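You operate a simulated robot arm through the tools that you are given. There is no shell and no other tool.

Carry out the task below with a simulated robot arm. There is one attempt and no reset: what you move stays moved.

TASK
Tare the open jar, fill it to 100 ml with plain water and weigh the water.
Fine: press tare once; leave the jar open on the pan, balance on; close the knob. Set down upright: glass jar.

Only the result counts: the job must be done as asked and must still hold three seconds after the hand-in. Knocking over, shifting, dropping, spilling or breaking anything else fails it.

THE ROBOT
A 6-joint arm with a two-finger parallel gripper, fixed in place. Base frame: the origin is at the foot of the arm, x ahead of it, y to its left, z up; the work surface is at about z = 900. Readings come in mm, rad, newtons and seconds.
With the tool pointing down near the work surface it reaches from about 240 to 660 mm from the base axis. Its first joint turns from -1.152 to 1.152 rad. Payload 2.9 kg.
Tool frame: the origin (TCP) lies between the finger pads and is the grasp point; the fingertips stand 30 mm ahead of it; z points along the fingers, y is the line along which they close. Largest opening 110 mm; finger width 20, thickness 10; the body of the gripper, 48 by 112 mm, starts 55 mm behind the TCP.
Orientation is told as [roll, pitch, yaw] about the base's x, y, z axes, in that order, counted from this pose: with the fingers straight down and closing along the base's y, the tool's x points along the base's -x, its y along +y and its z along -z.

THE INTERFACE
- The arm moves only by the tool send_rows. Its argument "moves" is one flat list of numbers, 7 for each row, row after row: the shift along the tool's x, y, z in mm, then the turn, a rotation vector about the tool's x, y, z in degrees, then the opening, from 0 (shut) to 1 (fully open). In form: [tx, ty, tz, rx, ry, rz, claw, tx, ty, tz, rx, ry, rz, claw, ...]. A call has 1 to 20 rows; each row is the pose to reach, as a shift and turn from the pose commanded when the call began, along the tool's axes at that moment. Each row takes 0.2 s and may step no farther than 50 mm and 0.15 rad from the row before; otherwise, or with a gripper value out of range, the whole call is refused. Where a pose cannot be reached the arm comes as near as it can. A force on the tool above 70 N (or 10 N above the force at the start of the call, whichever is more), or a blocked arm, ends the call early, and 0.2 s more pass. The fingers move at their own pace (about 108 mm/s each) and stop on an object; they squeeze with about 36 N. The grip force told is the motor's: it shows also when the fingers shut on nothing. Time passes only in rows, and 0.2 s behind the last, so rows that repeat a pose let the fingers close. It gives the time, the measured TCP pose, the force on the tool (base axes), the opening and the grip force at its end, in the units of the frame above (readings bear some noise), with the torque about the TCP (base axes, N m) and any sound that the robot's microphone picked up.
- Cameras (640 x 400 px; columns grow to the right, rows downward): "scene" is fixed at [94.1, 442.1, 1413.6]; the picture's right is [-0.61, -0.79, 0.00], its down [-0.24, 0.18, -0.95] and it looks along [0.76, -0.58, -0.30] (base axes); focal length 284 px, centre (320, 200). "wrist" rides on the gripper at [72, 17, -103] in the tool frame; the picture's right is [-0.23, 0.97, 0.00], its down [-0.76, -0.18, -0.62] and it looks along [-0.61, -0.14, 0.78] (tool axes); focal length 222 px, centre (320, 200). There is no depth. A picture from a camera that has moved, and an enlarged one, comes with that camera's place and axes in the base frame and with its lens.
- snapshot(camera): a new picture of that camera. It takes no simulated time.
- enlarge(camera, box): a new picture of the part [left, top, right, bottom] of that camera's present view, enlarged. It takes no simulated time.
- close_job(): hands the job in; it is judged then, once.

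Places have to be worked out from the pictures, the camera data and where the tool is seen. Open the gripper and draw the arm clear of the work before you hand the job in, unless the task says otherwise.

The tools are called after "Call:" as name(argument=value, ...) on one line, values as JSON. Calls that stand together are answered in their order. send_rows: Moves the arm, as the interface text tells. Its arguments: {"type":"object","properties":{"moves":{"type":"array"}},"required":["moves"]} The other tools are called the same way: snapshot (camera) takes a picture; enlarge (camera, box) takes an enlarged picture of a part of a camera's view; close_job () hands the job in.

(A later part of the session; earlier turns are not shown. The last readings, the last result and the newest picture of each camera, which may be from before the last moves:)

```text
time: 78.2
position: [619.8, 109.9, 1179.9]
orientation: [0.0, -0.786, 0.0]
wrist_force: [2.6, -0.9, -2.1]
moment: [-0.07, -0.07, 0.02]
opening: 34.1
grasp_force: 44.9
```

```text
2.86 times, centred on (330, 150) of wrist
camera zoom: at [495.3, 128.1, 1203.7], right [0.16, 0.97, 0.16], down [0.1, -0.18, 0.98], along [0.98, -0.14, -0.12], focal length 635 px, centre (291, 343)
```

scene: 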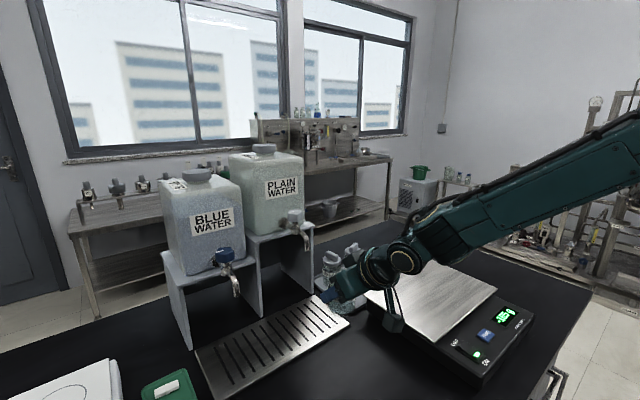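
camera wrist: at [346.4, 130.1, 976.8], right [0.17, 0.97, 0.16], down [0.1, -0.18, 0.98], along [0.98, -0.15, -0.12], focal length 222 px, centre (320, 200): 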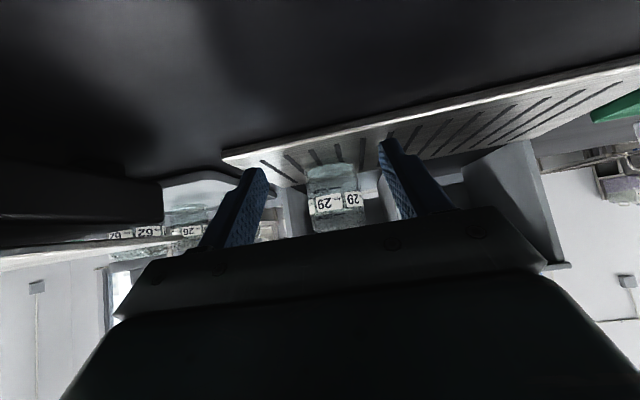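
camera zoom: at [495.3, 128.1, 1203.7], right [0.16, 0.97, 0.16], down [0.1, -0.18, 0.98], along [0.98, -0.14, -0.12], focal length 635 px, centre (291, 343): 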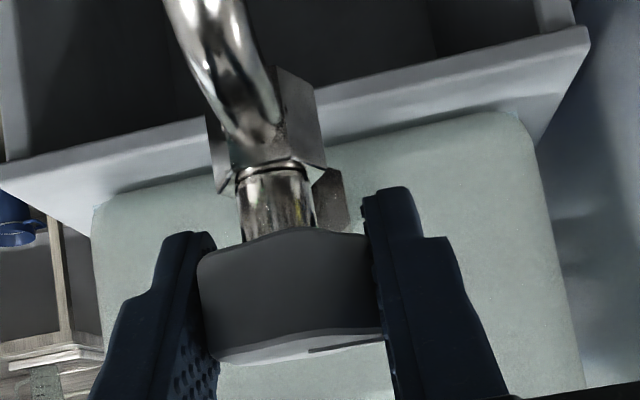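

Gripped with almost no side load. I turn the knob 24° counter-clockwise in three rows and check the flow.

Call:
send_rows(moves=[0, 0, 0, -5.66, 0, -5.66, 0.2, 0, 0, 0, -11.3, 0, -11.3, 0.2, 0, 0, 0, -17, 0, -17, 0.2])

Call:
enlarge(camera="scene", box=[285, 240, 335, 340])

Call:
enlarge(camera="scene", box=[298, 285, 322, 335])

Call:
enlarge(camera="wrist", box=[240, 80, 420, 220])

```text
time: 79.0
position: [620.2, 109.9, 1180.3]
orientation: [0.001, -0.786, 0.418]
wrist_force: [0.2, -7.8, -0.2]
moment: [0.36, 0.27, -0.09]
opening: 34.0
grasp_force: 44.9
```

```text
4.00 times, centred on (310, 290) of scene
camera zoom: at [94.1, 441.9, 1413.7], right [-0.61, -0.79, 0.0], down [-0.24, 0.18, -0.95], along [0.76, -0.58, -0.3], focal length 1136 px, centre (360, -160)
```

zoom: 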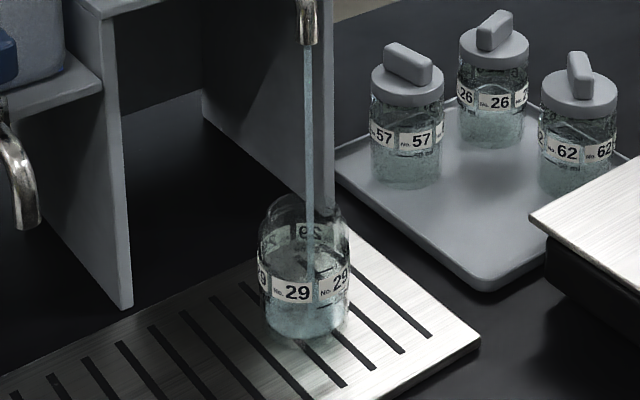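

```text
8.00 times, centred on (310, 310) of scene
camera zoom: at [94.1, 441.9, 1413.7], right [-0.61, -0.79, 0.0], down [-0.24, 0.18, -0.95], along [0.76, -0.58, -0.3], focal length 2273 px, centre (400, -680)
```

zoom: 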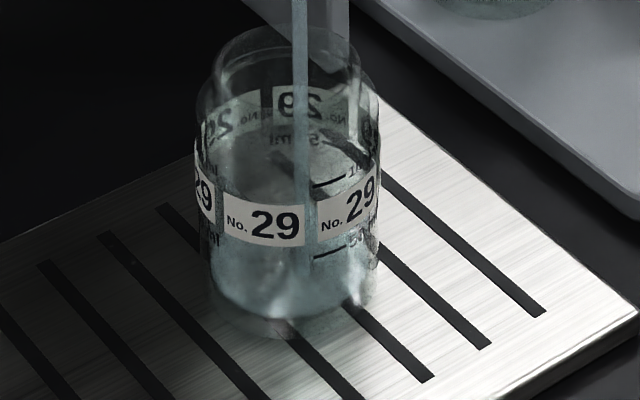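

```text
2.86 times, centred on (330, 150) of wrist
camera zoom: at [499.3, 75.0, 1203.8], right [-0.25, 0.95, 0.16], down [0.16, -0.12, 0.98], along [0.95, 0.27, -0.12], focal length 635 px, centre (291, 343)
```

zoom: 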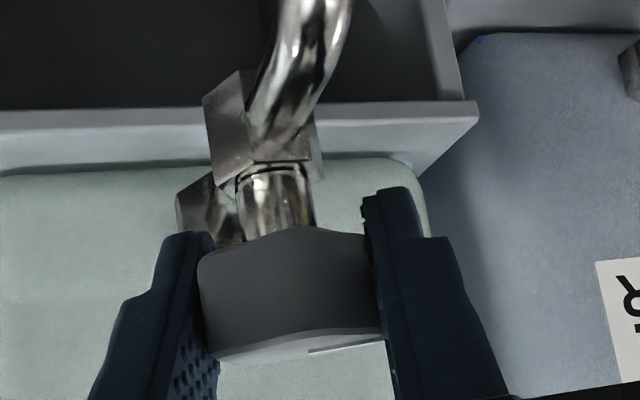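

Water is flowing well inside the mouth. Holding at 24° for about 2 s to measure the rate.

Call:
send_rows(moves=[0, 0, 0, 0, 0, 0, 0.2, 0, 0, 0, 0, 0, 0, 0.2, 0, 0, 0, 0, 0, 0, 0.2, 0, 0, 0, 0, 0, 0, 0.2, 0, 0, 0, 0, 0, 0, 0.2, 0, 0, 0, 0, 0, 0, 0.2, 0, 0, 0, 0, 0, 0, 0.2, 0, 0, 0, 0, 0, 0, 0.2, 0, 0, 0, 0, 0, 0, 0.2])

Call:
enlarge(camera="scene", box=[298, 285, 322, 335])

```text
time: 81.0
position: [619.3, 110.2, 1179.0]
orientation: [-0.001, -0.788, 0.42]
wrist_force: [-3.0, -16.5, 2.9]
moment: [-0.77, 0.88, 0.02]
opening: 34.2
grasp_force: 45.3
```

```text
8.00 times, centred on (310, 310) of scene
camera zoom: at [94.0, 441.6, 1413.8], right [-0.61, -0.79, 0.0], down [-0.24, 0.18, -0.95], along [0.76, -0.58, -0.3], focal length 2273 px, centre (400, -680)
```

zoom: 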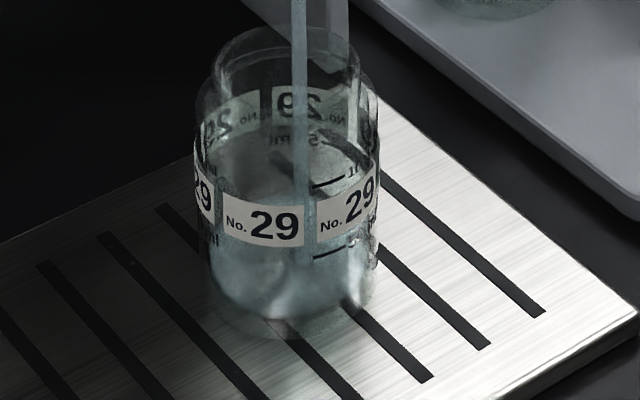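

The level rises only slowly at 24°. I open further to 48° and look again.

Call:
send_rows(moves=[0, 0, 0, -5.66, 0, -5.66, 0.2, 0, 0, 0, -11.3, 0, -11.3, 0.2, 0, 0, 0, -17, 0, -17, 0.2])

Call:
enlarge(camera="scene", box=[285, 240, 335, 340])

Call:
enlarge(camera="scene", box=[298, 285, 322, 335])

Call:
snapshot(camera="scene")

```text
time: 81.8
position: [621.0, 108.2, 1179.1]
orientation: [-0.005, -0.788, 0.837]
wrist_force: [3.4, -18.6, 8.5]
moment: [-0.57, 1.12, -0.12]
opening: 33.9
grasp_force: 44.8
```

```text
4.00 times, centred on (310, 290) of scene
camera zoom: at [94.0, 441.5, 1413.9], right [-0.61, -0.79, 0.0], down [-0.24, 0.18, -0.95], along [0.76, -0.58, -0.3], focal length 1136 px, centre (360, -160)
```

zoom: 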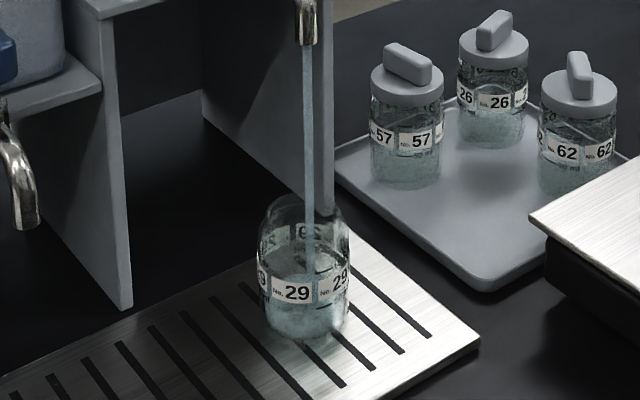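

```text
8.00 times, centred on (310, 310) of scene
camera zoom: at [94.0, 441.5, 1413.9], right [-0.61, -0.79, 0.0], down [-0.24, 0.18, -0.95], along [0.76, -0.58, -0.3], focal length 2273 px, centre (400, -680)
```

zoom: 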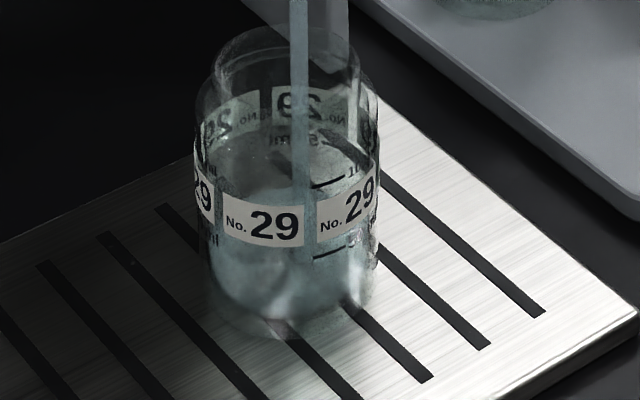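

```text
taken
```

scene: 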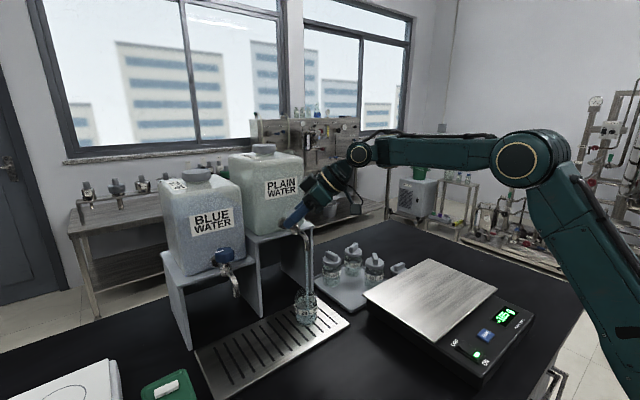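

The stream is thicker and the disc's far edge is now visible above the label. Holding another ~2 s at 48°.

Call:
send_rows(moves=[0, 0, 0, 0, 0, 0, 0.2, 0, 0, 0, 0, 0, 0, 0.2, 0, 0, 0, 0, 0, 0, 0.2, 0, 0, 0, 0, 0, 0, 0.2, 0, 0, 0, 0, 0, 0, 0.2, 0, 0, 0, 0, 0, 0, 0.2, 0, 0, 0, 0, 0, 0, 0.2, 0, 0, 0, 0, 0, 0, 0.2, 0, 0, 0, 0, 0, 0, 0.2])

Call:
enlarge(camera="scene", box=[298, 285, 322, 335])

```text
time: 83.8
position: [620.2, 108.7, 1180.4]
orientation: [-0.002, -0.789, 0.835]
wrist_force: [11.3, -18.2, 13.3]
moment: [0.04, -0.34, 0.01]
opening: 34.3
grasp_force: 45.2
```

```text
8.00 times, centred on (310, 310) of scene
camera zoom: at [94.2, 441.5, 1413.9], right [-0.61, -0.79, 0.0], down [-0.24, 0.18, -0.95], along [0.76, -0.58, -0.3], focal length 2273 px, centre (400, -680)
```

zoom: 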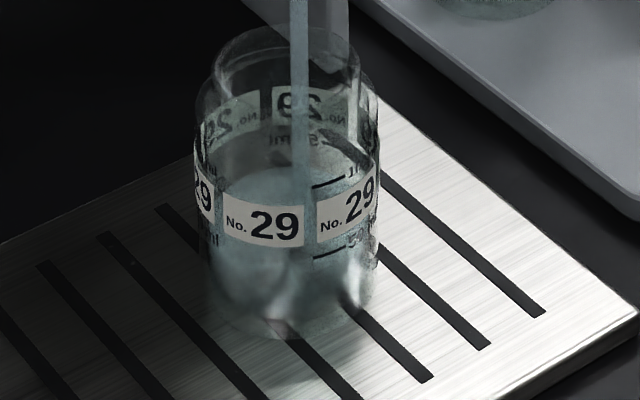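

The disc's far edge has climbed to about row 164, which corresponds to roughly 35 ml, with a flow near 9 ml/s. I hold about 3 s more.

Call:
send_rows(moves=[0, 0, 0, 0, 0, 0, 0.2, 0, 0, 0, 0, 0, 0, 0.2, 0, 0, 0, 0, 0, 0, 0.2, 0, 0, 0, 0, 0, 0, 0.2, 0, 0, 0, 0, 0, 0, 0.2, 0, 0, 0, 0, 0, 0, 0.2, 0, 0, 0, 0, 0, 0, 0.2, 0, 0, 0, 0, 0, 0, 0.2, 0, 0, 0, 0, 0, 0, 0.2, 0, 0, 0, 0, 0, 0, 0.2, 0, 0, 0, 0, 0, 0, 0.2, 0, 0, 0, 0, 0, 0, 0.2])

Call:
enlarge(camera="scene", box=[298, 285, 322, 335])

```text
time: 86.4
position: [618.8, 108.4, 1180.3]
orientation: [-0.005, -0.788, 0.837]
wrist_force: [13.1, -17.4, 14.7]
moment: [0.52, -0.25, -0.09]
opening: 34.3
grasp_force: 44.5
```

```text
8.00 times, centred on (310, 310) of scene
camera zoom: at [94.2, 441.5, 1413.9], right [-0.61, -0.79, 0.0], down [-0.24, 0.18, -0.95], along [0.76, -0.58, -0.3], focal length 2273 px, centre (400, -680)
```

zoom: 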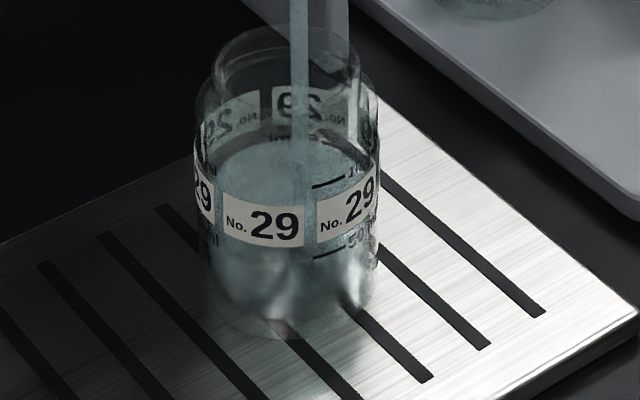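

The ellipse is now clear: its far edge at row ~139 means about 52–54 ml, with a flow near 7.5 ml/s. Holding another ~3 s.

Call:
send_rows(moves=[0, 0, 0, 0, 0, 0, 0.2, 0, 0, 0, 0, 0, 0, 0.2, 0, 0, 0, 0, 0, 0, 0.2, 0, 0, 0, 0, 0, 0, 0.2, 0, 0, 0, 0, 0, 0, 0.2, 0, 0, 0, 0, 0, 0, 0.2, 0, 0, 0, 0, 0, 0, 0.2, 0, 0, 0, 0, 0, 0, 0.2, 0, 0, 0, 0, 0, 0, 0.2, 0, 0, 0, 0, 0, 0, 0.2, 0, 0, 0, 0, 0, 0, 0.2, 0, 0, 0, 0, 0, 0, 0.2])

Call:
enlarge(camera="scene", box=[298, 285, 322, 335])

Call:
enlarge(camera="scene", box=[285, 240, 335, 340])

```text
time: 89.0
position: [619.4, 108.9, 1180.7]
orientation: [-0.004, -0.786, 0.835]
wrist_force: [12.8, -18.2, 15.3]
moment: [0.11, 0.0, -0.05]
opening: 34.0
grasp_force: 45.4
```

```text
8.00 times, centred on (310, 310) of scene
camera zoom: at [94.2, 441.5, 1413.9], right [-0.61, -0.79, 0.0], down [-0.24, 0.18, -0.95], along [0.76, -0.58, -0.3], focal length 2273 px, centre (400, -680)
```

zoom: 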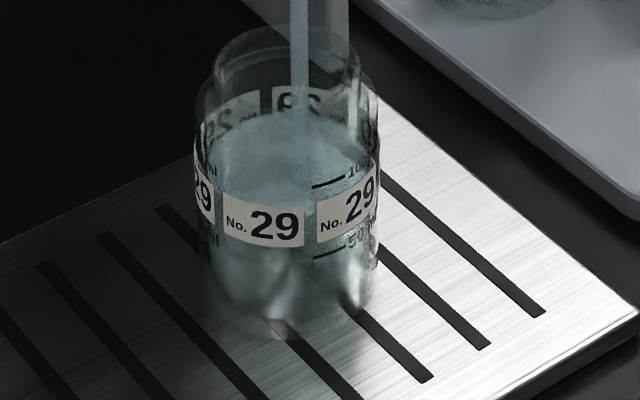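

```text
4.00 times, centred on (310, 290) of scene
camera zoom: at [94.2, 441.5, 1413.9], right [-0.61, -0.79, 0.0], down [-0.24, 0.18, -0.95], along [0.76, -0.58, -0.3], focal length 1136 px, centre (360, -160)
```

zoom: 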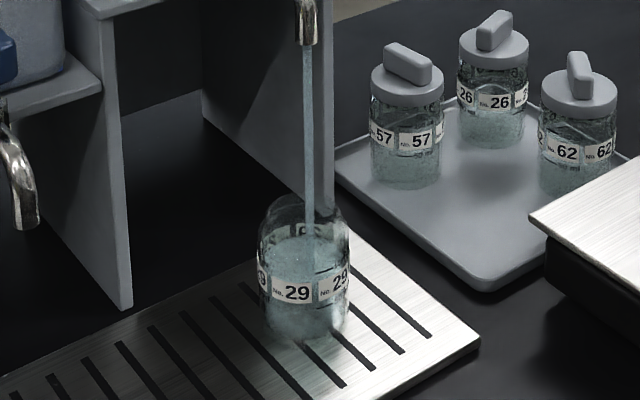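

Level is about 75 ml, flow about 8 ml/s. I hold 1 s more and then throttle down to about 12° for a slow final approach.

Call:
send_rows(moves=[0, 0, 0, 0, 0, 0, 0.2, 0, 0, 0, 0, 0, 0, 0.2, 0, 0, 0, 0, 0, 0, 0.2, 0, 0, 0, 0, 0, 0, 0.2, 0, 0, 0, 0, 0, 0, 0.2, 0, 0, 0, 5.09, 0, 5.09, 0.2, 0, 0, 0, 10.18, 0, 10.18, 0.2, 0, 0, 0, 15.27, 0, 15.27, 0.2, 0, 0, 0, 20.36, 0, 20.36, 0.2, 0, 0, 0, 25.45, 0, 25.45, 0.2])

Call:
enlarge(camera="scene", box=[298, 285, 322, 335])

Call:
enlarge(camera="scene", box=[285, 240, 335, 340])

```text
time: 91.2
position: [618.9, 110.2, 1180.3]
orientation: [0.0, -0.785, 0.208]
wrist_force: [-12.9, -16.3, 15.7]
moment: [-0.41, 0.94, -0.01]
opening: 34.2
grasp_force: 45.4
```

```text
8.00 times, centred on (310, 310) of scene
camera zoom: at [93.3, 441.5, 1413.9], right [-0.61, -0.79, 0.0], down [-0.24, 0.18, -0.95], along [0.76, -0.58, -0.3], focal length 2273 px, centre (400, -680)
```

zoom: 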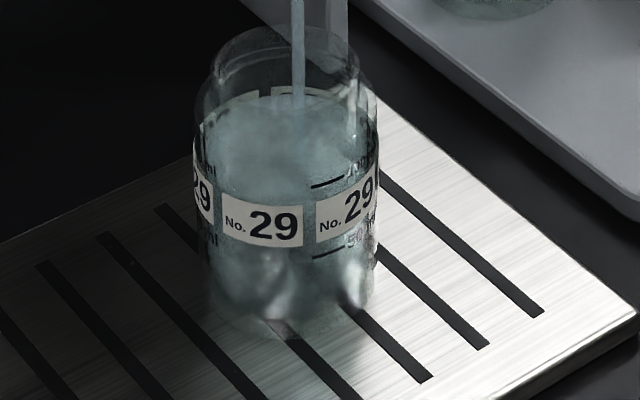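

```text
4.00 times, centred on (310, 290) of scene
camera zoom: at [93.3, 441.5, 1413.9], right [-0.61, -0.79, 0.0], down [-0.24, 0.18, -0.95], along [0.76, -0.58, -0.3], focal length 1136 px, centre (360, -160)
```

zoom: 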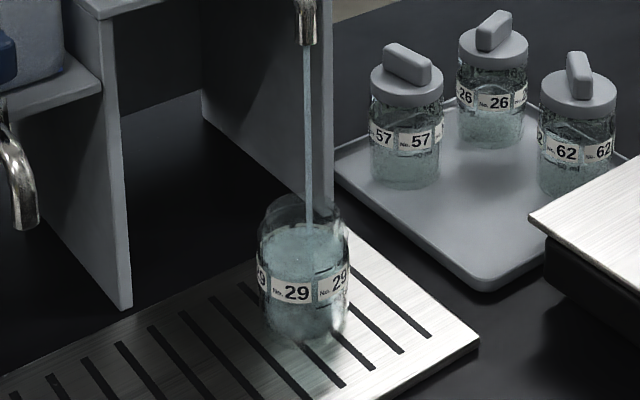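

Throttled to 12°: level estimate about 87–88 ml. I hold about 3 s at this slow flow and re-check.

Call:
send_rows(moves=[0, 0, 0, 0, 0, 0, 0.2, 0, 0, 0, 0, 0, 0, 0.2, 0, 0, 0, 0, 0, 0, 0.2, 0, 0, 0, 0, 0, 0, 0.2, 0, 0, 0, 0, 0, 0, 0.2, 0, 0, 0, 0, 0, 0, 0.2, 0, 0, 0, 0, 0, 0, 0.2, 0, 0, 0, 0, 0, 0, 0.2, 0, 0, 0, 0, 0, 0, 0.2, 0, 0, 0, 0, 0, 0, 0.2, 0, 0, 0, 0, 0, 0, 0.2, 0, 0, 0, 0, 0, 0, 0.2, 0, 0, 0, 0, 0, 0, 0.2, 0, 0, 0, 0, 0, 0, 0.2])

Call:
enlarge(camera="scene", box=[298, 285, 322, 335])

Call:
enlarge(camera="scene", box=[300, 282, 320, 305])

```text
time: 94.2
position: [618.7, 109.4, 1180.0]
orientation: [-0.001, -0.787, 0.21]
wrist_force: [-28.2, -20.0, 12.2]
moment: [-0.29, 0.39, -0.03]
opening: 34.2
grasp_force: 44.8
```

```text
8.00 times, centred on (310, 310) of scene
camera zoom: at [92.9, 441.4, 1414.0], right [-0.61, -0.79, 0.0], down [-0.24, 0.18, -0.95], along [0.76, -0.58, -0.3], focal length 2273 px, centre (400, -680)
```

zoom: 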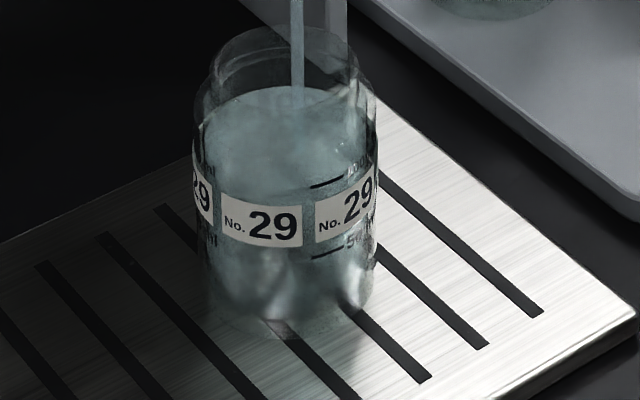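

```text
16.00 times, centred on (310, 294) of scene
camera zoom: at [92.9, 441.4, 1414.0], right [-0.61, -0.79, 0.0], down [-0.24, 0.18, -0.95], along [0.76, -0.58, -0.3], focal length 4546 px, centre (480, -1296)
```

zoom: 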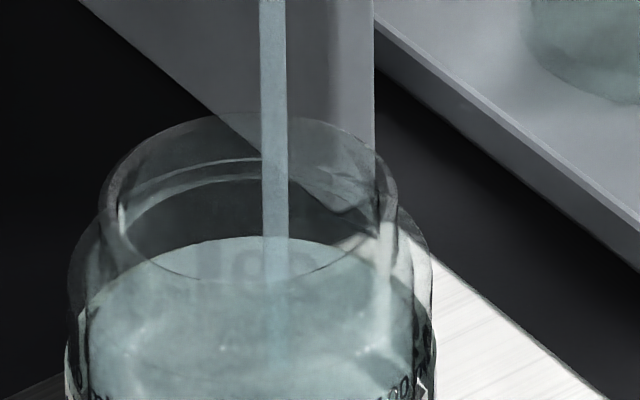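

The far edge at 16x gives about 93 ml, rising ~2 ml/s. Let me see the near contact line against the front 100 ml mark too.

Call:
enlarge(camera="scene", box=[298, 298, 322, 318])

```text
16.00 times, centred on (310, 308) of scene
camera zoom: at [92.9, 441.4, 1414.0], right [-0.61, -0.79, 0.0], down [-0.24, 0.18, -0.95], along [0.76, -0.58, -0.3], focal length 4546 px, centre (480, -1528)
```

zoom: 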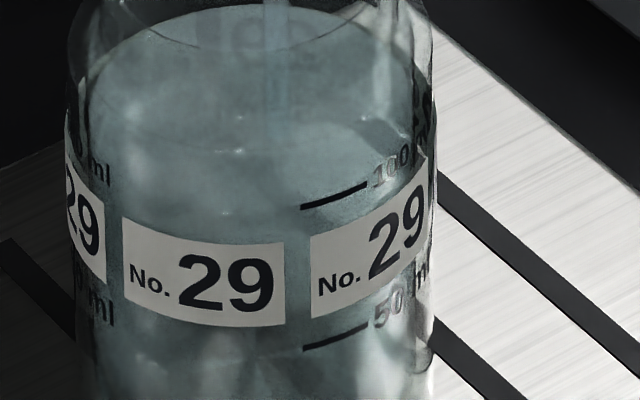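

Both readings suggest about 93–94 ml. I hold 2.0 s more (≈+4 ml) and then close the knob fully in the same call.

Call:
send_rows(moves=[0, 0, 0, 0, 0, 0, 0.2, 0, 0, 0, 0, 0, 0, 0.2, 0, 0, 0, 0, 0, 0, 0.2, 0, 0, 0, 0, 0, 0, 0.2, 0, 0, 0, 0, 0, 0, 0.2, 0, 0, 0, 0, 0, 0, 0.2, 0, 0, 0, 0, 0, 0, 0.2, 0, 0, 0, 0, 0, 0, 0.2, 0, 0, 0, 0, 0, 0, 0.2, 0, 0, 0, 0, 0, 0, 0.2, 0, 0, 0, 4.4, 0, 4.4, 0.2, 0, 0, 0, 8.84, 0, 8.84, 0.2, 0, 0, 0, 8.84, 0, 8.84, 0.2])

Call:
enlarge(camera="scene", box=[285, 240, 335, 340])

Call:
enlarge(camera="scene", box=[298, 298, 322, 318])

Call:
enlarge(camera="scene", box=[300, 282, 320, 305])

```text
time: 97.0
position: [618.9, 110.9, 1179.7]
orientation: [0.001, -0.786, -0.01]
wrist_force: [-28.5, -18.2, 8.5]
moment: [-0.6, -0.11, 0.28]
opening: 34.4
grasp_force: 45.2
```

```text
4.00 times, centred on (310, 290) of scene
camera zoom: at [92.9, 441.5, 1413.9], right [-0.61, -0.79, 0.0], down [-0.24, 0.18, -0.95], along [0.76, -0.58, -0.3], focal length 1136 px, centre (360, -160)
```

zoom: 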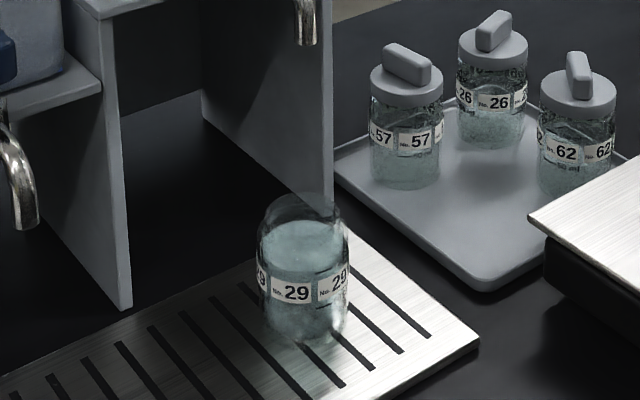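

```text
16.00 times, centred on (310, 308) of scene
camera zoom: at [92.9, 441.5, 1413.9], right [-0.61, -0.79, 0.0], down [-0.24, 0.18, -0.95], along [0.76, -0.58, -0.3], focal length 4546 px, centre (480, -1528)
```

zoom: 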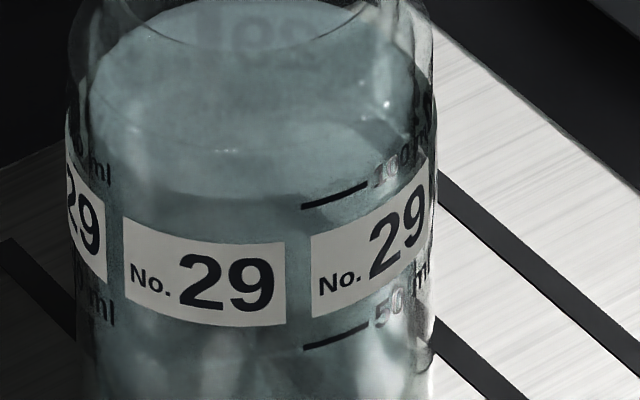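

```text
16.00 times, centred on (310, 294) of scene
camera zoom: at [92.9, 441.5, 1413.9], right [-0.61, -0.79, 0.0], down [-0.24, 0.18, -0.95], along [0.76, -0.58, -0.3], focal length 4546 px, centre (480, -1296)
```

zoom: 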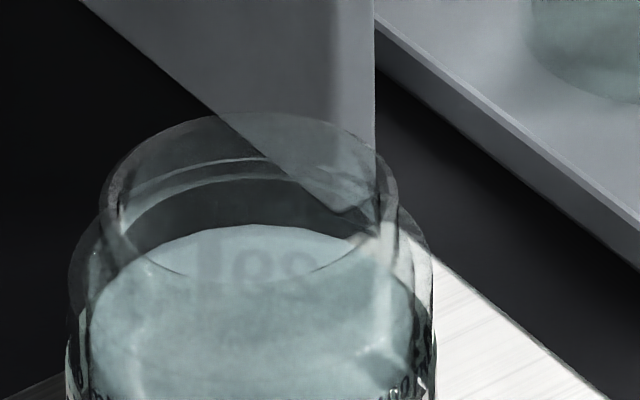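

The flow has stopped and the level estimate is about 98 ml. I nudge the knob 1.5° further against its stop to be sure it is closed, then release and retreat.

Call:
send_rows(moves=[0, 0, 0, 1.06, 0, 1.06, 0.2, 0, 0, 0, 1.06, 0, 1.06, 0.2])

```text
time: 97.6
position: [621.3, 110.1, 1180.7]
orientation: [-0.001, -0.788, -0.033]
wrist_force: [-17.8, -15.8, 7.3]
moment: [-0.6, 0.48, 0.61]
opening: 34.9
grasp_force: 44.7
```

Call:
send_rows(moves=[0, 0, 0, 0, 0, 0, 0.4, 0, 0, 0, 0, 0, 0, 0.6, 0, 0, 0, 0, 0, 0, 0.6, 0, 0, -40, -0.7, 0, -0.7, 0.6, 0, 0, -82, -1.3, 0, -1.3, 0.6])

Call:
enlarge(camera="wrist", box=[260, 40, 400, 220])

Call:
enlarge(camera="scene", box=[260, 190, 360, 340])

```text
time: 98.8
position: [562.0, 110.8, 1238.3]
orientation: [0.0, -0.783, 0.001]
wrist_force: [-0.5, 0.2, -0.8]
moment: [0.0, 0.03, 0.02]
opening: 66.0
grasp_force: 0.0
```

```text
2.22 times, centred on (330, 130) of wrist
camera zoom: at [438.4, 129.3, 1261.8], right [0.16, 0.97, 0.16], down [0.1, -0.18, 0.98], along [0.98, -0.14, -0.12], focal length 494 px, centre (298, 356)
```

zoom: 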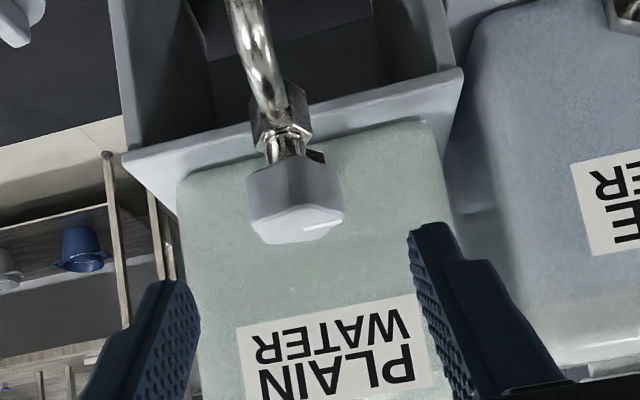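

```text
2.67 times, centred on (310, 265) of scene
camera zoom: at [94.1, 442.2, 1413.6], right [-0.61, -0.79, 0.0], down [-0.24, 0.18, -0.95], along [0.76, -0.58, -0.3], focal length 758 px, centre (347, 27)
```

zoom: 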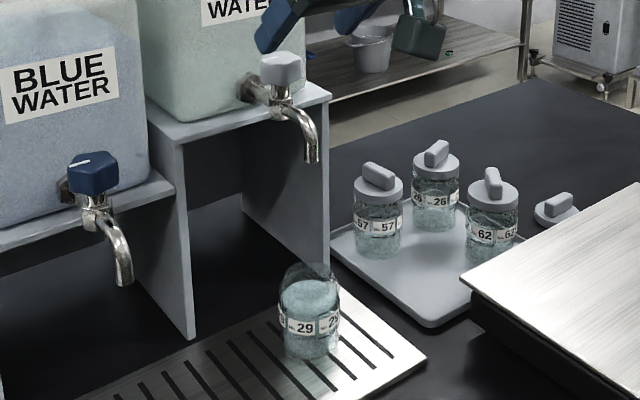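

The knob is back at its closed mark, spout dry. I go down in front of the jar to view the level and prepare to pick it up.

Call:
send_rows(moves=[31.8, 0, -31.8, 0, 0, 0, 0.7, 63.6, 0, -21.2, 0, 0, 0, 0.7, 95.4, 0, 10.6, 0, 0, 0, 0.7, 127.3, 0, 42.4, 0, 0, 0, 0.7, 159, 0, 74.2, 0, 0, 0, 0.7, 186, 0, 101.1, 0, 0, 0, 0.7, 186, 0, 101.1, 0, 0, 0, 0.7])

Call:
enlarge(camera="wrist", box=[260, 50, 380, 190])

Call:
enlarge(camera="wrist", box=[292, 85, 352, 125])

```text
time: 100.4
position: [503.5, 112.6, 1036.5]
orientation: [0.002, -0.787, -0.002]
wrist_force: [0.2, -0.4, 0.2]
moment: [-0.02, 0.01, -0.05]
opening: 77.2
grasp_force: 0.1
```

```text
2.86 times, centred on (320, 120) of wrist
camera zoom: at [379.4, 130.1, 1059.4], right [0.16, 0.97, 0.16], down [0.1, -0.18, 0.98], along [0.98, -0.14, -0.12], focal length 635 px, centre (320, 429)
```

zoom: 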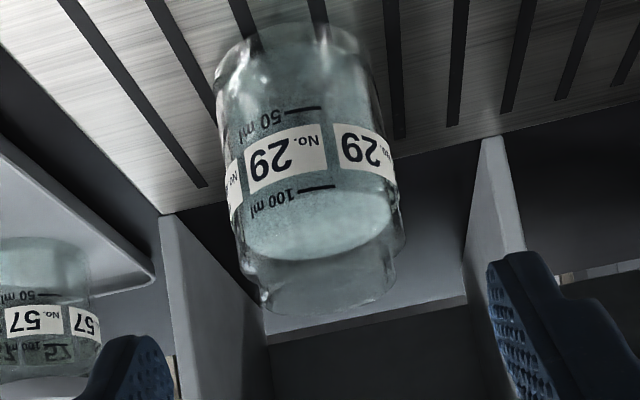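

```text
10.00 times, centred on (322, 105) of wrist
camera zoom: at [379.4, 130.1, 1059.4], right [0.16, 0.97, 0.16], down [0.1, -0.18, 0.98], along [0.98, -0.14, -0.12], focal length 2221 px, centre (300, 1150)
```

zoom: 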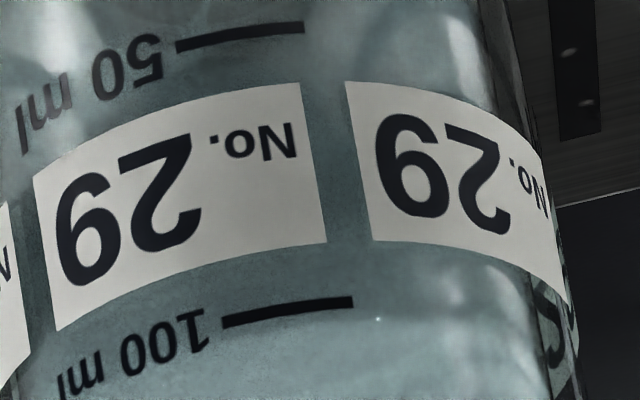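

Call:
enlarge(camera="wrist", box=[292, 105, 352, 155])

```text
8.00 times, centred on (322, 130) of wrist
camera zoom: at [379.4, 130.1, 1059.4], right [0.16, 0.97, 0.16], down [0.1, -0.18, 0.98], along [0.98, -0.14, -0.12], focal length 1777 px, centre (304, 760)
```

zoom: 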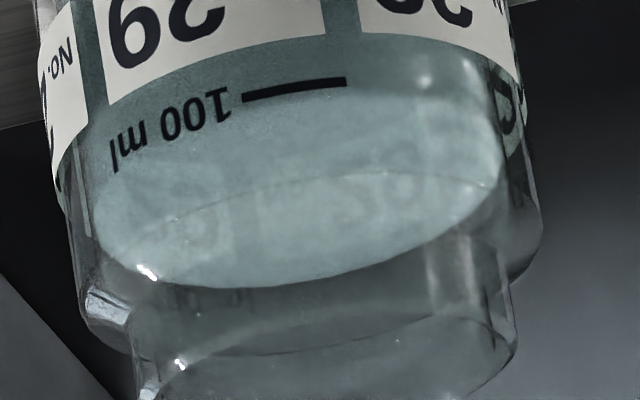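

The water surface meets the front glass right at the 100 ml line. Now I advance to grip the jar.

Call:
send_rows(moves=[0.5, -0.4, 35, 0, 0, 0, 0.7, 1, -0.8, 65, 0, 0, 0, 0.7, 1.8, -0.8, 92, 0, 0, 0, 0.7, 1.8, -0.8, 107, 0, 0, 0, 0.7, 1.8, -0.8, 107, 0, 0, 0, 0.7])

Call:
enlarge(camera="wrist", box=[230, 40, 430, 240])

```text
time: 101.6
position: [576.0, 110.9, 956.9]
orientation: [0.002, -0.787, -0.002]
wrist_force: [-1.7, 0.2, -0.6]
moment: [0.0, 0.02, 0.01]
opening: 77.1
grasp_force: 0.1
```

```text
2.00 times, centred on (330, 140) of wrist
camera zoom: at [452.6, 129.4, 981.4], right [0.16, 0.97, 0.16], down [0.1, -0.18, 0.98], along [0.98, -0.14, -0.12], focal length 444 px, centre (300, 320)
```

zoom: 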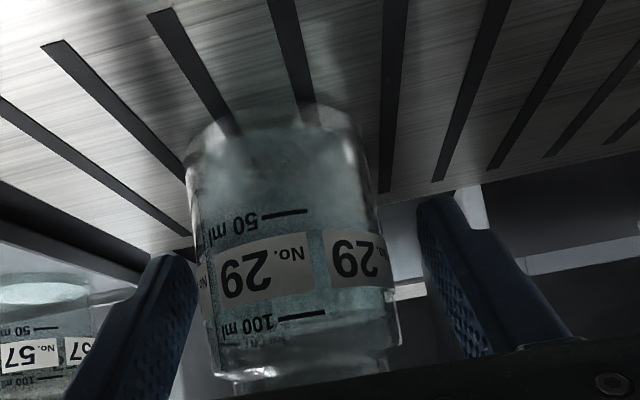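

The jar sits about 1.5 mm to the -y side of centre, so I shift by that and close gently.

Call:
send_rows(moves=[0, -1.5, 0, 0, 0, 0, 0.7, 0, -1.5, 0, 0, 0, 0, 0.58, 0, -1.5, 0, 0, 0, 0, 0.52, 0, -1.5, 0, 0, 0, 0, 0.45, 0, -1.5, 0, 0, 0, 0, 0.4, 0, -1.5, 0, 0, 0, 0, 0.4])

Call:
enlarge(camera="wrist", box=[230, 40, 430, 240])

```text
time: 103.0
position: [576.9, 110.0, 958.4]
orientation: [0.001, -0.786, -0.002]
wrist_force: [0.1, -0.2, 0.9]
moment: [0.05, -0.01, -0.02]
opening: 55.2
grasp_force: 36.1
```

```text
2.00 times, centred on (330, 140) of wrist
camera zoom: at [452.8, 128.2, 981.7], right [0.16, 0.97, 0.16], down [0.1, -0.18, 0.98], along [0.98, -0.14, -0.12], focal length 444 px, centre (300, 320)
```

zoom: 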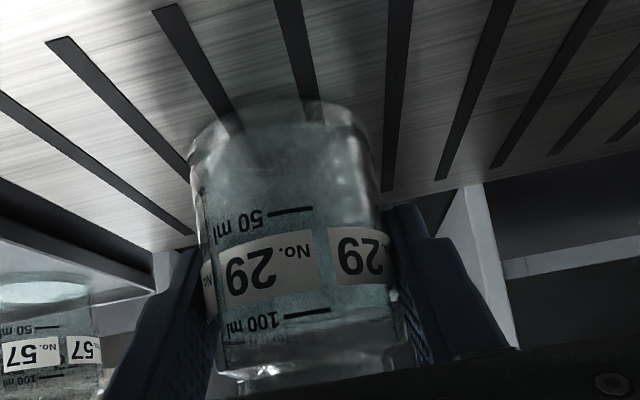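

Firm grip (55 mm). I lift slowly, back out from under the spout and rise, with gentle acceleration.

Call:
send_rows(moves=[-2.8, 0, -2.8, 0, 0, 0, 0.4, -8.5, 0, -8.5, 0, 0, 0, 0.4, -14.1, 0, -14.1, 0, 0, 0, 0.4, -11.3, 0, -19.8, 0, 0, 0, 0.4, -2.8, 0, -28.3, 0, 0, 0, 0.4, 8.5, 0, -39.6, 0, 0, 0, 0.4, 21.2, 0, -52.3, 0, 0, 0, 0.4, 33.9, 0, -65, 0, 0, 0, 0.4, 46.7, 0, -77.8, 0, 0, 0, 0.4, 58, 0, -89.1, 0, 0, 0, 0.4, 67.9, 0, -99, 0, 0, 0, 0.4, 70.7, 0, -107.5, 0, 0, 0, 0.4, 65, 0, -116, 0, 0, 0, 0.4, 55.1, 0, -125.9, 0, 0, 0, 0.4, 42.4, 0, -138.6, 0, 0, 0, 0.4, 29.7, 0, -151.3, 0, 0, 0, 0.4, 18.4, 0, -162.6, 0, 0, 0, 0.4, 9.9, 0, -171.1, 0, 0, 0, 0.4, 6.4, 0, -174.6, 0, 0, 0, 0.4])

Call:
enlarge(camera="wrist", box=[230, 40, 430, 240])

Call:
enlarge(camera="scene", box=[260, 210, 420, 350])

```text
time: 107.0
position: [448.6, 110.8, 1076.9]
orientation: [0.002, -0.786, -0.003]
wrist_force: [0.6, -0.8, -2.2]
moment: [-0.01, -0.01, 0.0]
opening: 54.8
grasp_force: 36.4
```

```text
2.00 times, centred on (330, 140) of wrist
camera zoom: at [324.3, 128.7, 1100.7], right [0.16, 0.97, 0.16], down [0.1, -0.18, 0.98], along [0.98, -0.14, -0.12], focal length 444 px, centre (300, 320)
```

zoom: 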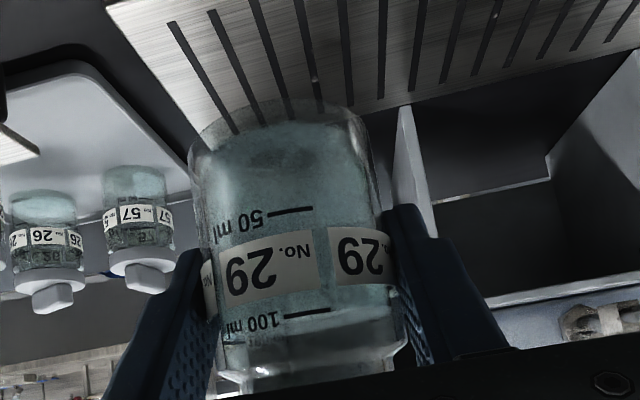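

```text
2.86 times, centred on (340, 280) of scene
camera zoom: at [94.1, 442.2, 1413.6], right [-0.61, -0.79, 0.0], down [-0.24, 0.18, -0.95], along [0.76, -0.58, -0.3], focal length 812 px, centre (263, -29)
```

zoom: 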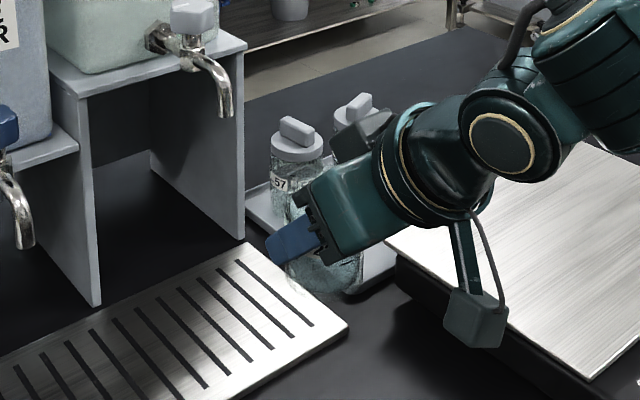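

The jar is steady at the 100 ml line. Carrying it slowly sideways over the pan.

Call:
send_rows(moves=[0.36, -6, -0.36, 0, 0, 0, 0.4, 1.07, -18, -1.07, 0, 0, 0, 0.4, 2.02, -34, -2.02, 0, 0, 0, 0.4, 3.09, -52, -3.09, 0, 0, 0, 0.4, 4.16, -70, -4.16, 0, 0, 0, 0.4, 5.23, -88, -5.23, 0, 0, 0, 0.4, 6.3, -106, -6.3, 0, 0, 0, 0.4, 7.37, -124, -7.37, 0, 0, 0, 0.4, 8.43, -142, -8.43, 0, 0, 0, 0.4, 9.5, -160, -9.5, 0, 0, 0, 0.4, 10.6, -178, -10.6, 0, 0, 0, 0.4, 11.6, -196, -11.6, 0, 0, 0, 0.4, 12.7, -214, -12.7, 0, 0, 0, 0.4, 13.7, -230, -13.7, 0, 0, 0, 0.4, 14.4, -242, -14.4, 0, 0, 0, 0.4, 14.85, -250, -14.85, 0, 0, 0, 0.4])

Call:
enlarge(camera="scene", box=[380, 220, 560, 360])

```text
time: 110.4
position: [426.5, -138.6, 1076.4]
orientation: [-0.002, -0.788, -0.001]
wrist_force: [0.0, -1.1, -2.2]
moment: [0.05, 0.0, 0.01]
opening: 55.0
grasp_force: 36.1
```

```text
2.86 times, centred on (470, 290) of scene
camera zoom: at [94.1, 442.1, 1413.6], right [-0.61, -0.79, 0.0], down [-0.24, 0.18, -0.95], along [0.76, -0.58, -0.3], focal length 812 px, centre (-109, -57)
```

zoom: 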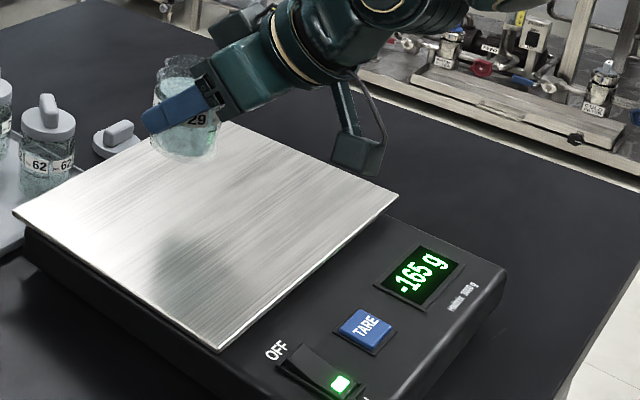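

Call:
send_rows(moves=[4, 0, 4, 0, 0, 0, 0.4, 11, 0, 11, 0, 0, 0, 0.4, 19, 0, 19, 0, 0, 0, 0.4, 27, 0, 27, 0, 0, 0, 0.4, 34, 0, 34, 0, 0, 0, 0.4, 38, 0, 38, 0, 0, 0, 0.4, 39.5, 0, 39.5, 0, 0, 0, 0.4])

Call:
enlarge(camera="scene", box=[380, 220, 560, 360])

```text
time: 112.0
position: [427.6, -138.7, 1019.8]
orientation: [0.0, -0.786, -0.002]
wrist_force: [0.5, 0.3, -2.0]
moment: [-0.01, -0.01, -0.01]
opening: 54.8
grasp_force: 35.8
```

```text
2.86 times, centred on (470, 290) of scene
camera zoom: at [94.1, 442.1, 1413.6], right [-0.61, -0.79, 0.0], down [-0.24, 0.18, -0.95], along [0.76, -0.58, -0.3], focal length 812 px, centre (-109, -57)
```

zoom: 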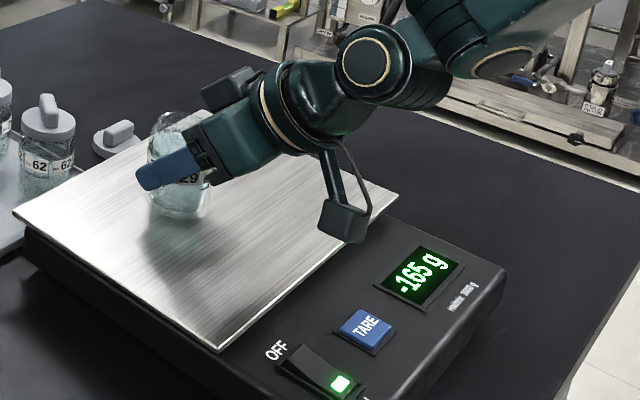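

Just above the pan now; continuing with 1 mm steps until the balance responds.

Call:
send_rows(moves=[0.7, 0, 0.7, 0, 0, 0, 0.4, 1.4, 0, 1.4, 0, 0, 0, 0.4, 2, 0, 2, 0, 0, 0, 0.4])

Call:
enlarge(camera="scene", box=[380, 220, 560, 360])

```text
time: 112.8
position: [426.7, -139.2, 1017.1]
orientation: [0.0, -0.786, -0.003]
wrist_force: [-0.7, -0.8, -2.3]
moment: [0.0, 0.02, -0.01]
opening: 55.1
grasp_force: 35.6
```

```text
2.86 times, centred on (470, 290) of scene
camera zoom: at [94.1, 442.1, 1413.6], right [-0.61, -0.79, 0.0], down [-0.24, 0.18, -0.95], along [0.76, -0.58, -0.3], focal length 812 px, centre (-109, -57)
```

zoom: 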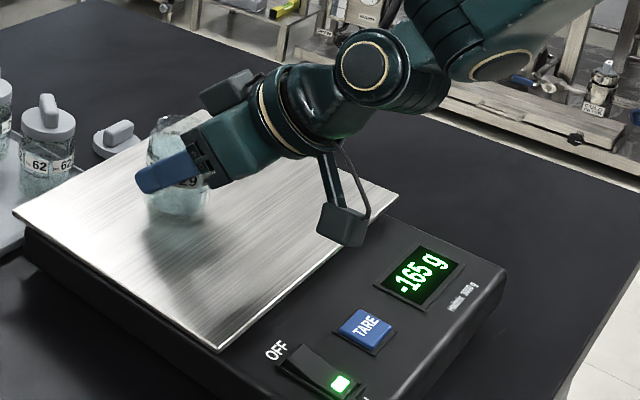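

Call:
send_rows(moves=[0.5, 0, 0.5, 0, 0, 0, 0.4, 1, 0, 1, 0, 0, 0, 0.4])

Call:
enlarge(camera="scene", box=[380, 220, 560, 360])

```text
time: 113.4
position: [426.6, -139.4, 1016.2]
orientation: [0.001, -0.786, -0.002]
wrist_force: [-0.4, -0.4, -3.1]
moment: [-0.04, 0.01, -0.01]
opening: 54.9
grasp_force: 36.2
```

```text
2.86 times, centred on (470, 290) of scene
camera zoom: at [94.1, 442.1, 1413.6], right [-0.61, -0.79, 0.0], down [-0.24, 0.18, -0.95], along [0.76, -0.58, -0.3], focal length 812 px, centre (-109, -57)
```

zoom: 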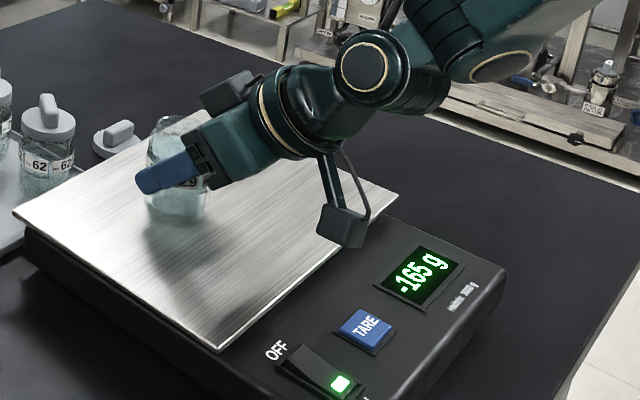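

Call:
send_rows(moves=[0.5, 0, 0.5, 0, 0, 0, 0.4, 1, 0, 1, 0, 0, 0, 0.4])

Call:
enlarge(camera="scene", box=[380, 220, 560, 360])

```text
time: 114.0
position: [427.1, -139.4, 1016.1]
orientation: [0.002, -0.786, -0.001]
wrist_force: [-1.4, -0.6, 2.7]
moment: [0.04, 0.18, 0.02]
opening: 54.8
grasp_force: 35.9
```

```text
2.86 times, centred on (470, 290) of scene
camera zoom: at [94.0, 442.2, 1413.6], right [-0.61, -0.79, 0.0], down [-0.24, 0.18, -0.95], along [0.76, -0.58, -0.3], focal length 812 px, centre (-109, -57)
```

zoom: 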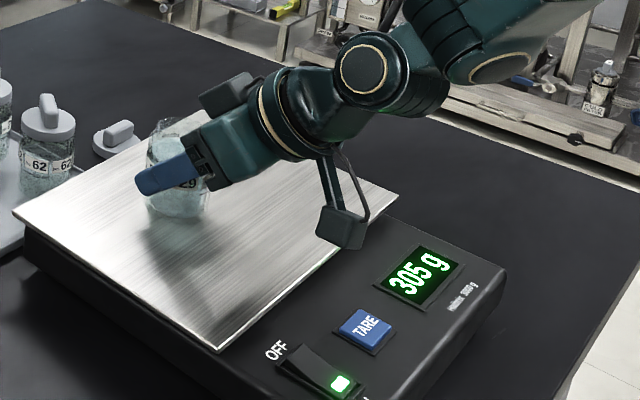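

Gentle contact (2–3 N). Opening the fingers slowly to release the jar and read the weight.

Call:
send_rows(moves=[-0.2, 0, -0.2, 0, 0, 0, 0.47, -0.2, 0, -0.2, 0, 0, 0, 0.53, -0.2, 0, -0.2, 0, 0, 0, 0.6, -0.2, 0, -0.2, 0, 0, 0, 0.7, -0.2, 0, -0.2, 0, 0, 0, 0.7])

Call:
enlarge(camera="scene", box=[380, 220, 560, 360])

```text
time: 115.2
position: [426.4, -140.0, 1015.4]
orientation: [0.001, -0.788, -0.002]
wrist_force: [0.5, 0.8, -0.4]
moment: [-0.01, -0.01, 0.01]
opening: 76.9
grasp_force: 0.1
```

```text
2.86 times, centred on (470, 290) of scene
camera zoom: at [94.1, 442.1, 1413.6], right [-0.61, -0.79, 0.0], down [-0.24, 0.18, -0.95], along [0.76, -0.58, -0.3], focal length 812 px, centre (-109, -57)
```

zoom: 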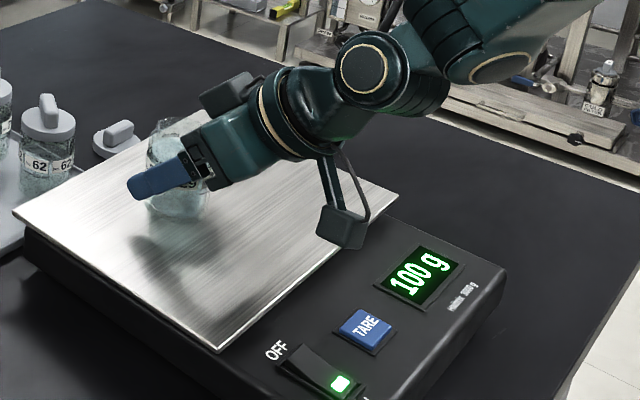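

The balance reads exactly 100 g. I retreat along the tool axis, then rise well clear.

Call:
send_rows(moves=[0, 0, -20, 0, 0, 0, 0.7, 0, 0, -50, 0, 0, 0, 0.7, 0, 0, -90, 0, 0, 0, 0.7, -30, 0, -120, 0, 0, 0, 0.7, -60, 0, -150, 0, 0, 0, 0.7, -90, 0, -180, 0, 0, 0, 0.7, -120, 0, -210, 0, 0, 0, 0.7, -120, 0, -210, 0, 0, 0, 0.7])

Call:
snapshot(camera="scene")

Call:
enlarge(camera="scene", box=[380, 220, 560, 360])

```text
time: 117.0
position: [366.4, -139.2, 1247.0]
orientation: [-0.003, -0.786, -0.001]
wrist_force: [-0.5, 0.4, -0.5]
moment: [0.02, 0.0, -0.03]
opening: 77.0
grasp_force: 0.1
```

```text
taken
```

scene: 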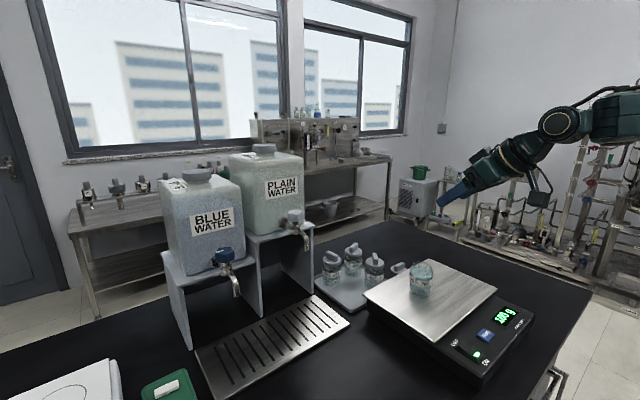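

```text
2.86 times, centred on (470, 290) of scene
camera zoom: at [94.1, 442.2, 1413.6], right [-0.61, -0.79, 0.0], down [-0.24, 0.18, -0.95], along [0.76, -0.58, -0.3], focal length 812 px, centre (-109, -57)
```

zoom: 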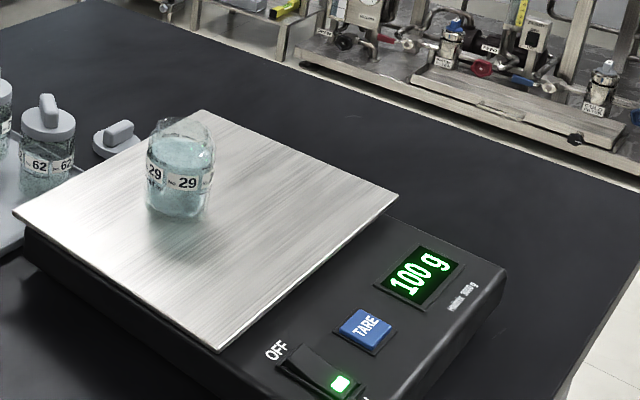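

The jar stands upright on the pan at 100 g with the balance on. I open the gripper fully and do a last check of the knob, spout and tray.

Call:
send_rows(moves=[-10, 0, -10, 0, 0, 0, 1, -20, 0, -20, 0, 0, 0, 1, -20, 0, -20, 0, 0, 0, 1, -20, 0, -20, 0, 0, 0, 1, -20, 0, -20, 0, 0, 0, 1])

Call:
enlarge(camera="scene", box=[260, 195, 330, 265])

Call:
enlarge(camera="scene", box=[190, 220, 440, 380])

Call:
enlarge(camera="scene", box=[400, 240, 550, 370])

```text
time: 118.2
position: [365.3, -138.3, 1276.5]
orientation: [0.0, -0.786, -0.003]
wrist_force: [0.5, -0.2, 0.3]
moment: [0.0, 0.02, -0.03]
opening: 109.9
grasp_force: 0.0
```

```text
5.71 times, centred on (295, 230) of scene
camera zoom: at [94.1, 442.1, 1413.6], right [-0.61, -0.79, 0.0], down [-0.24, 0.18, -0.95], along [0.76, -0.58, -0.3], focal length 1624 px, centre (463, 29)
```

zoom: 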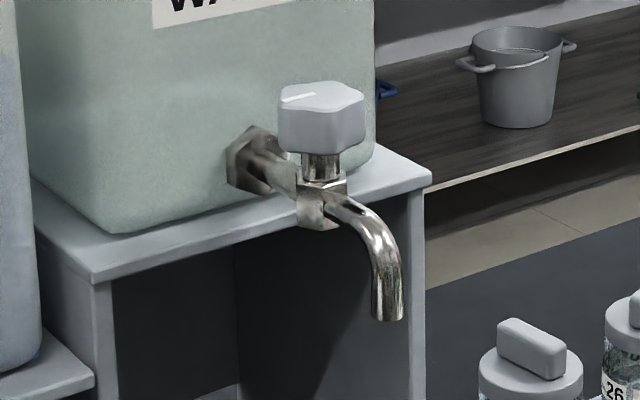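

```text
2.50 times, centred on (315, 300) of scene
camera zoom: at [94.1, 442.1, 1413.6], right [-0.61, -0.79, 0.0], down [-0.24, 0.18, -0.95], along [0.76, -0.58, -0.3], focal length 710 px, centre (332, -50)
```

zoom: 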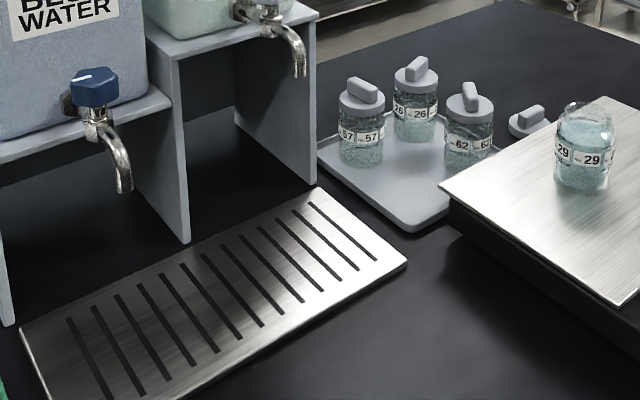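

```text
3.08 times, centred on (475, 305) of scene
camera zoom: at [94.1, 442.1, 1413.6], right [-0.61, -0.79, 0.0], down [-0.24, 0.18, -0.95], along [0.76, -0.58, -0.3], focal length 874 px, centre (-157, -123)
```

zoom: 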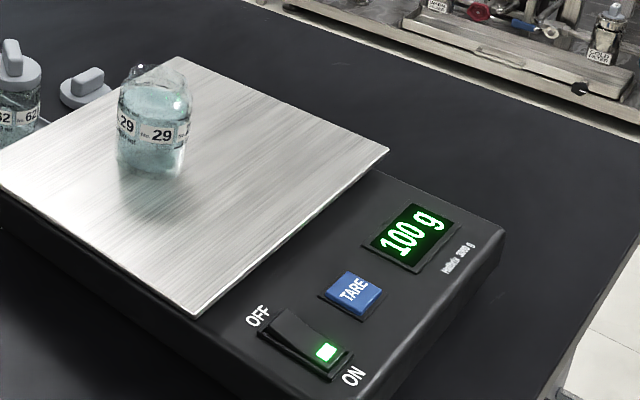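

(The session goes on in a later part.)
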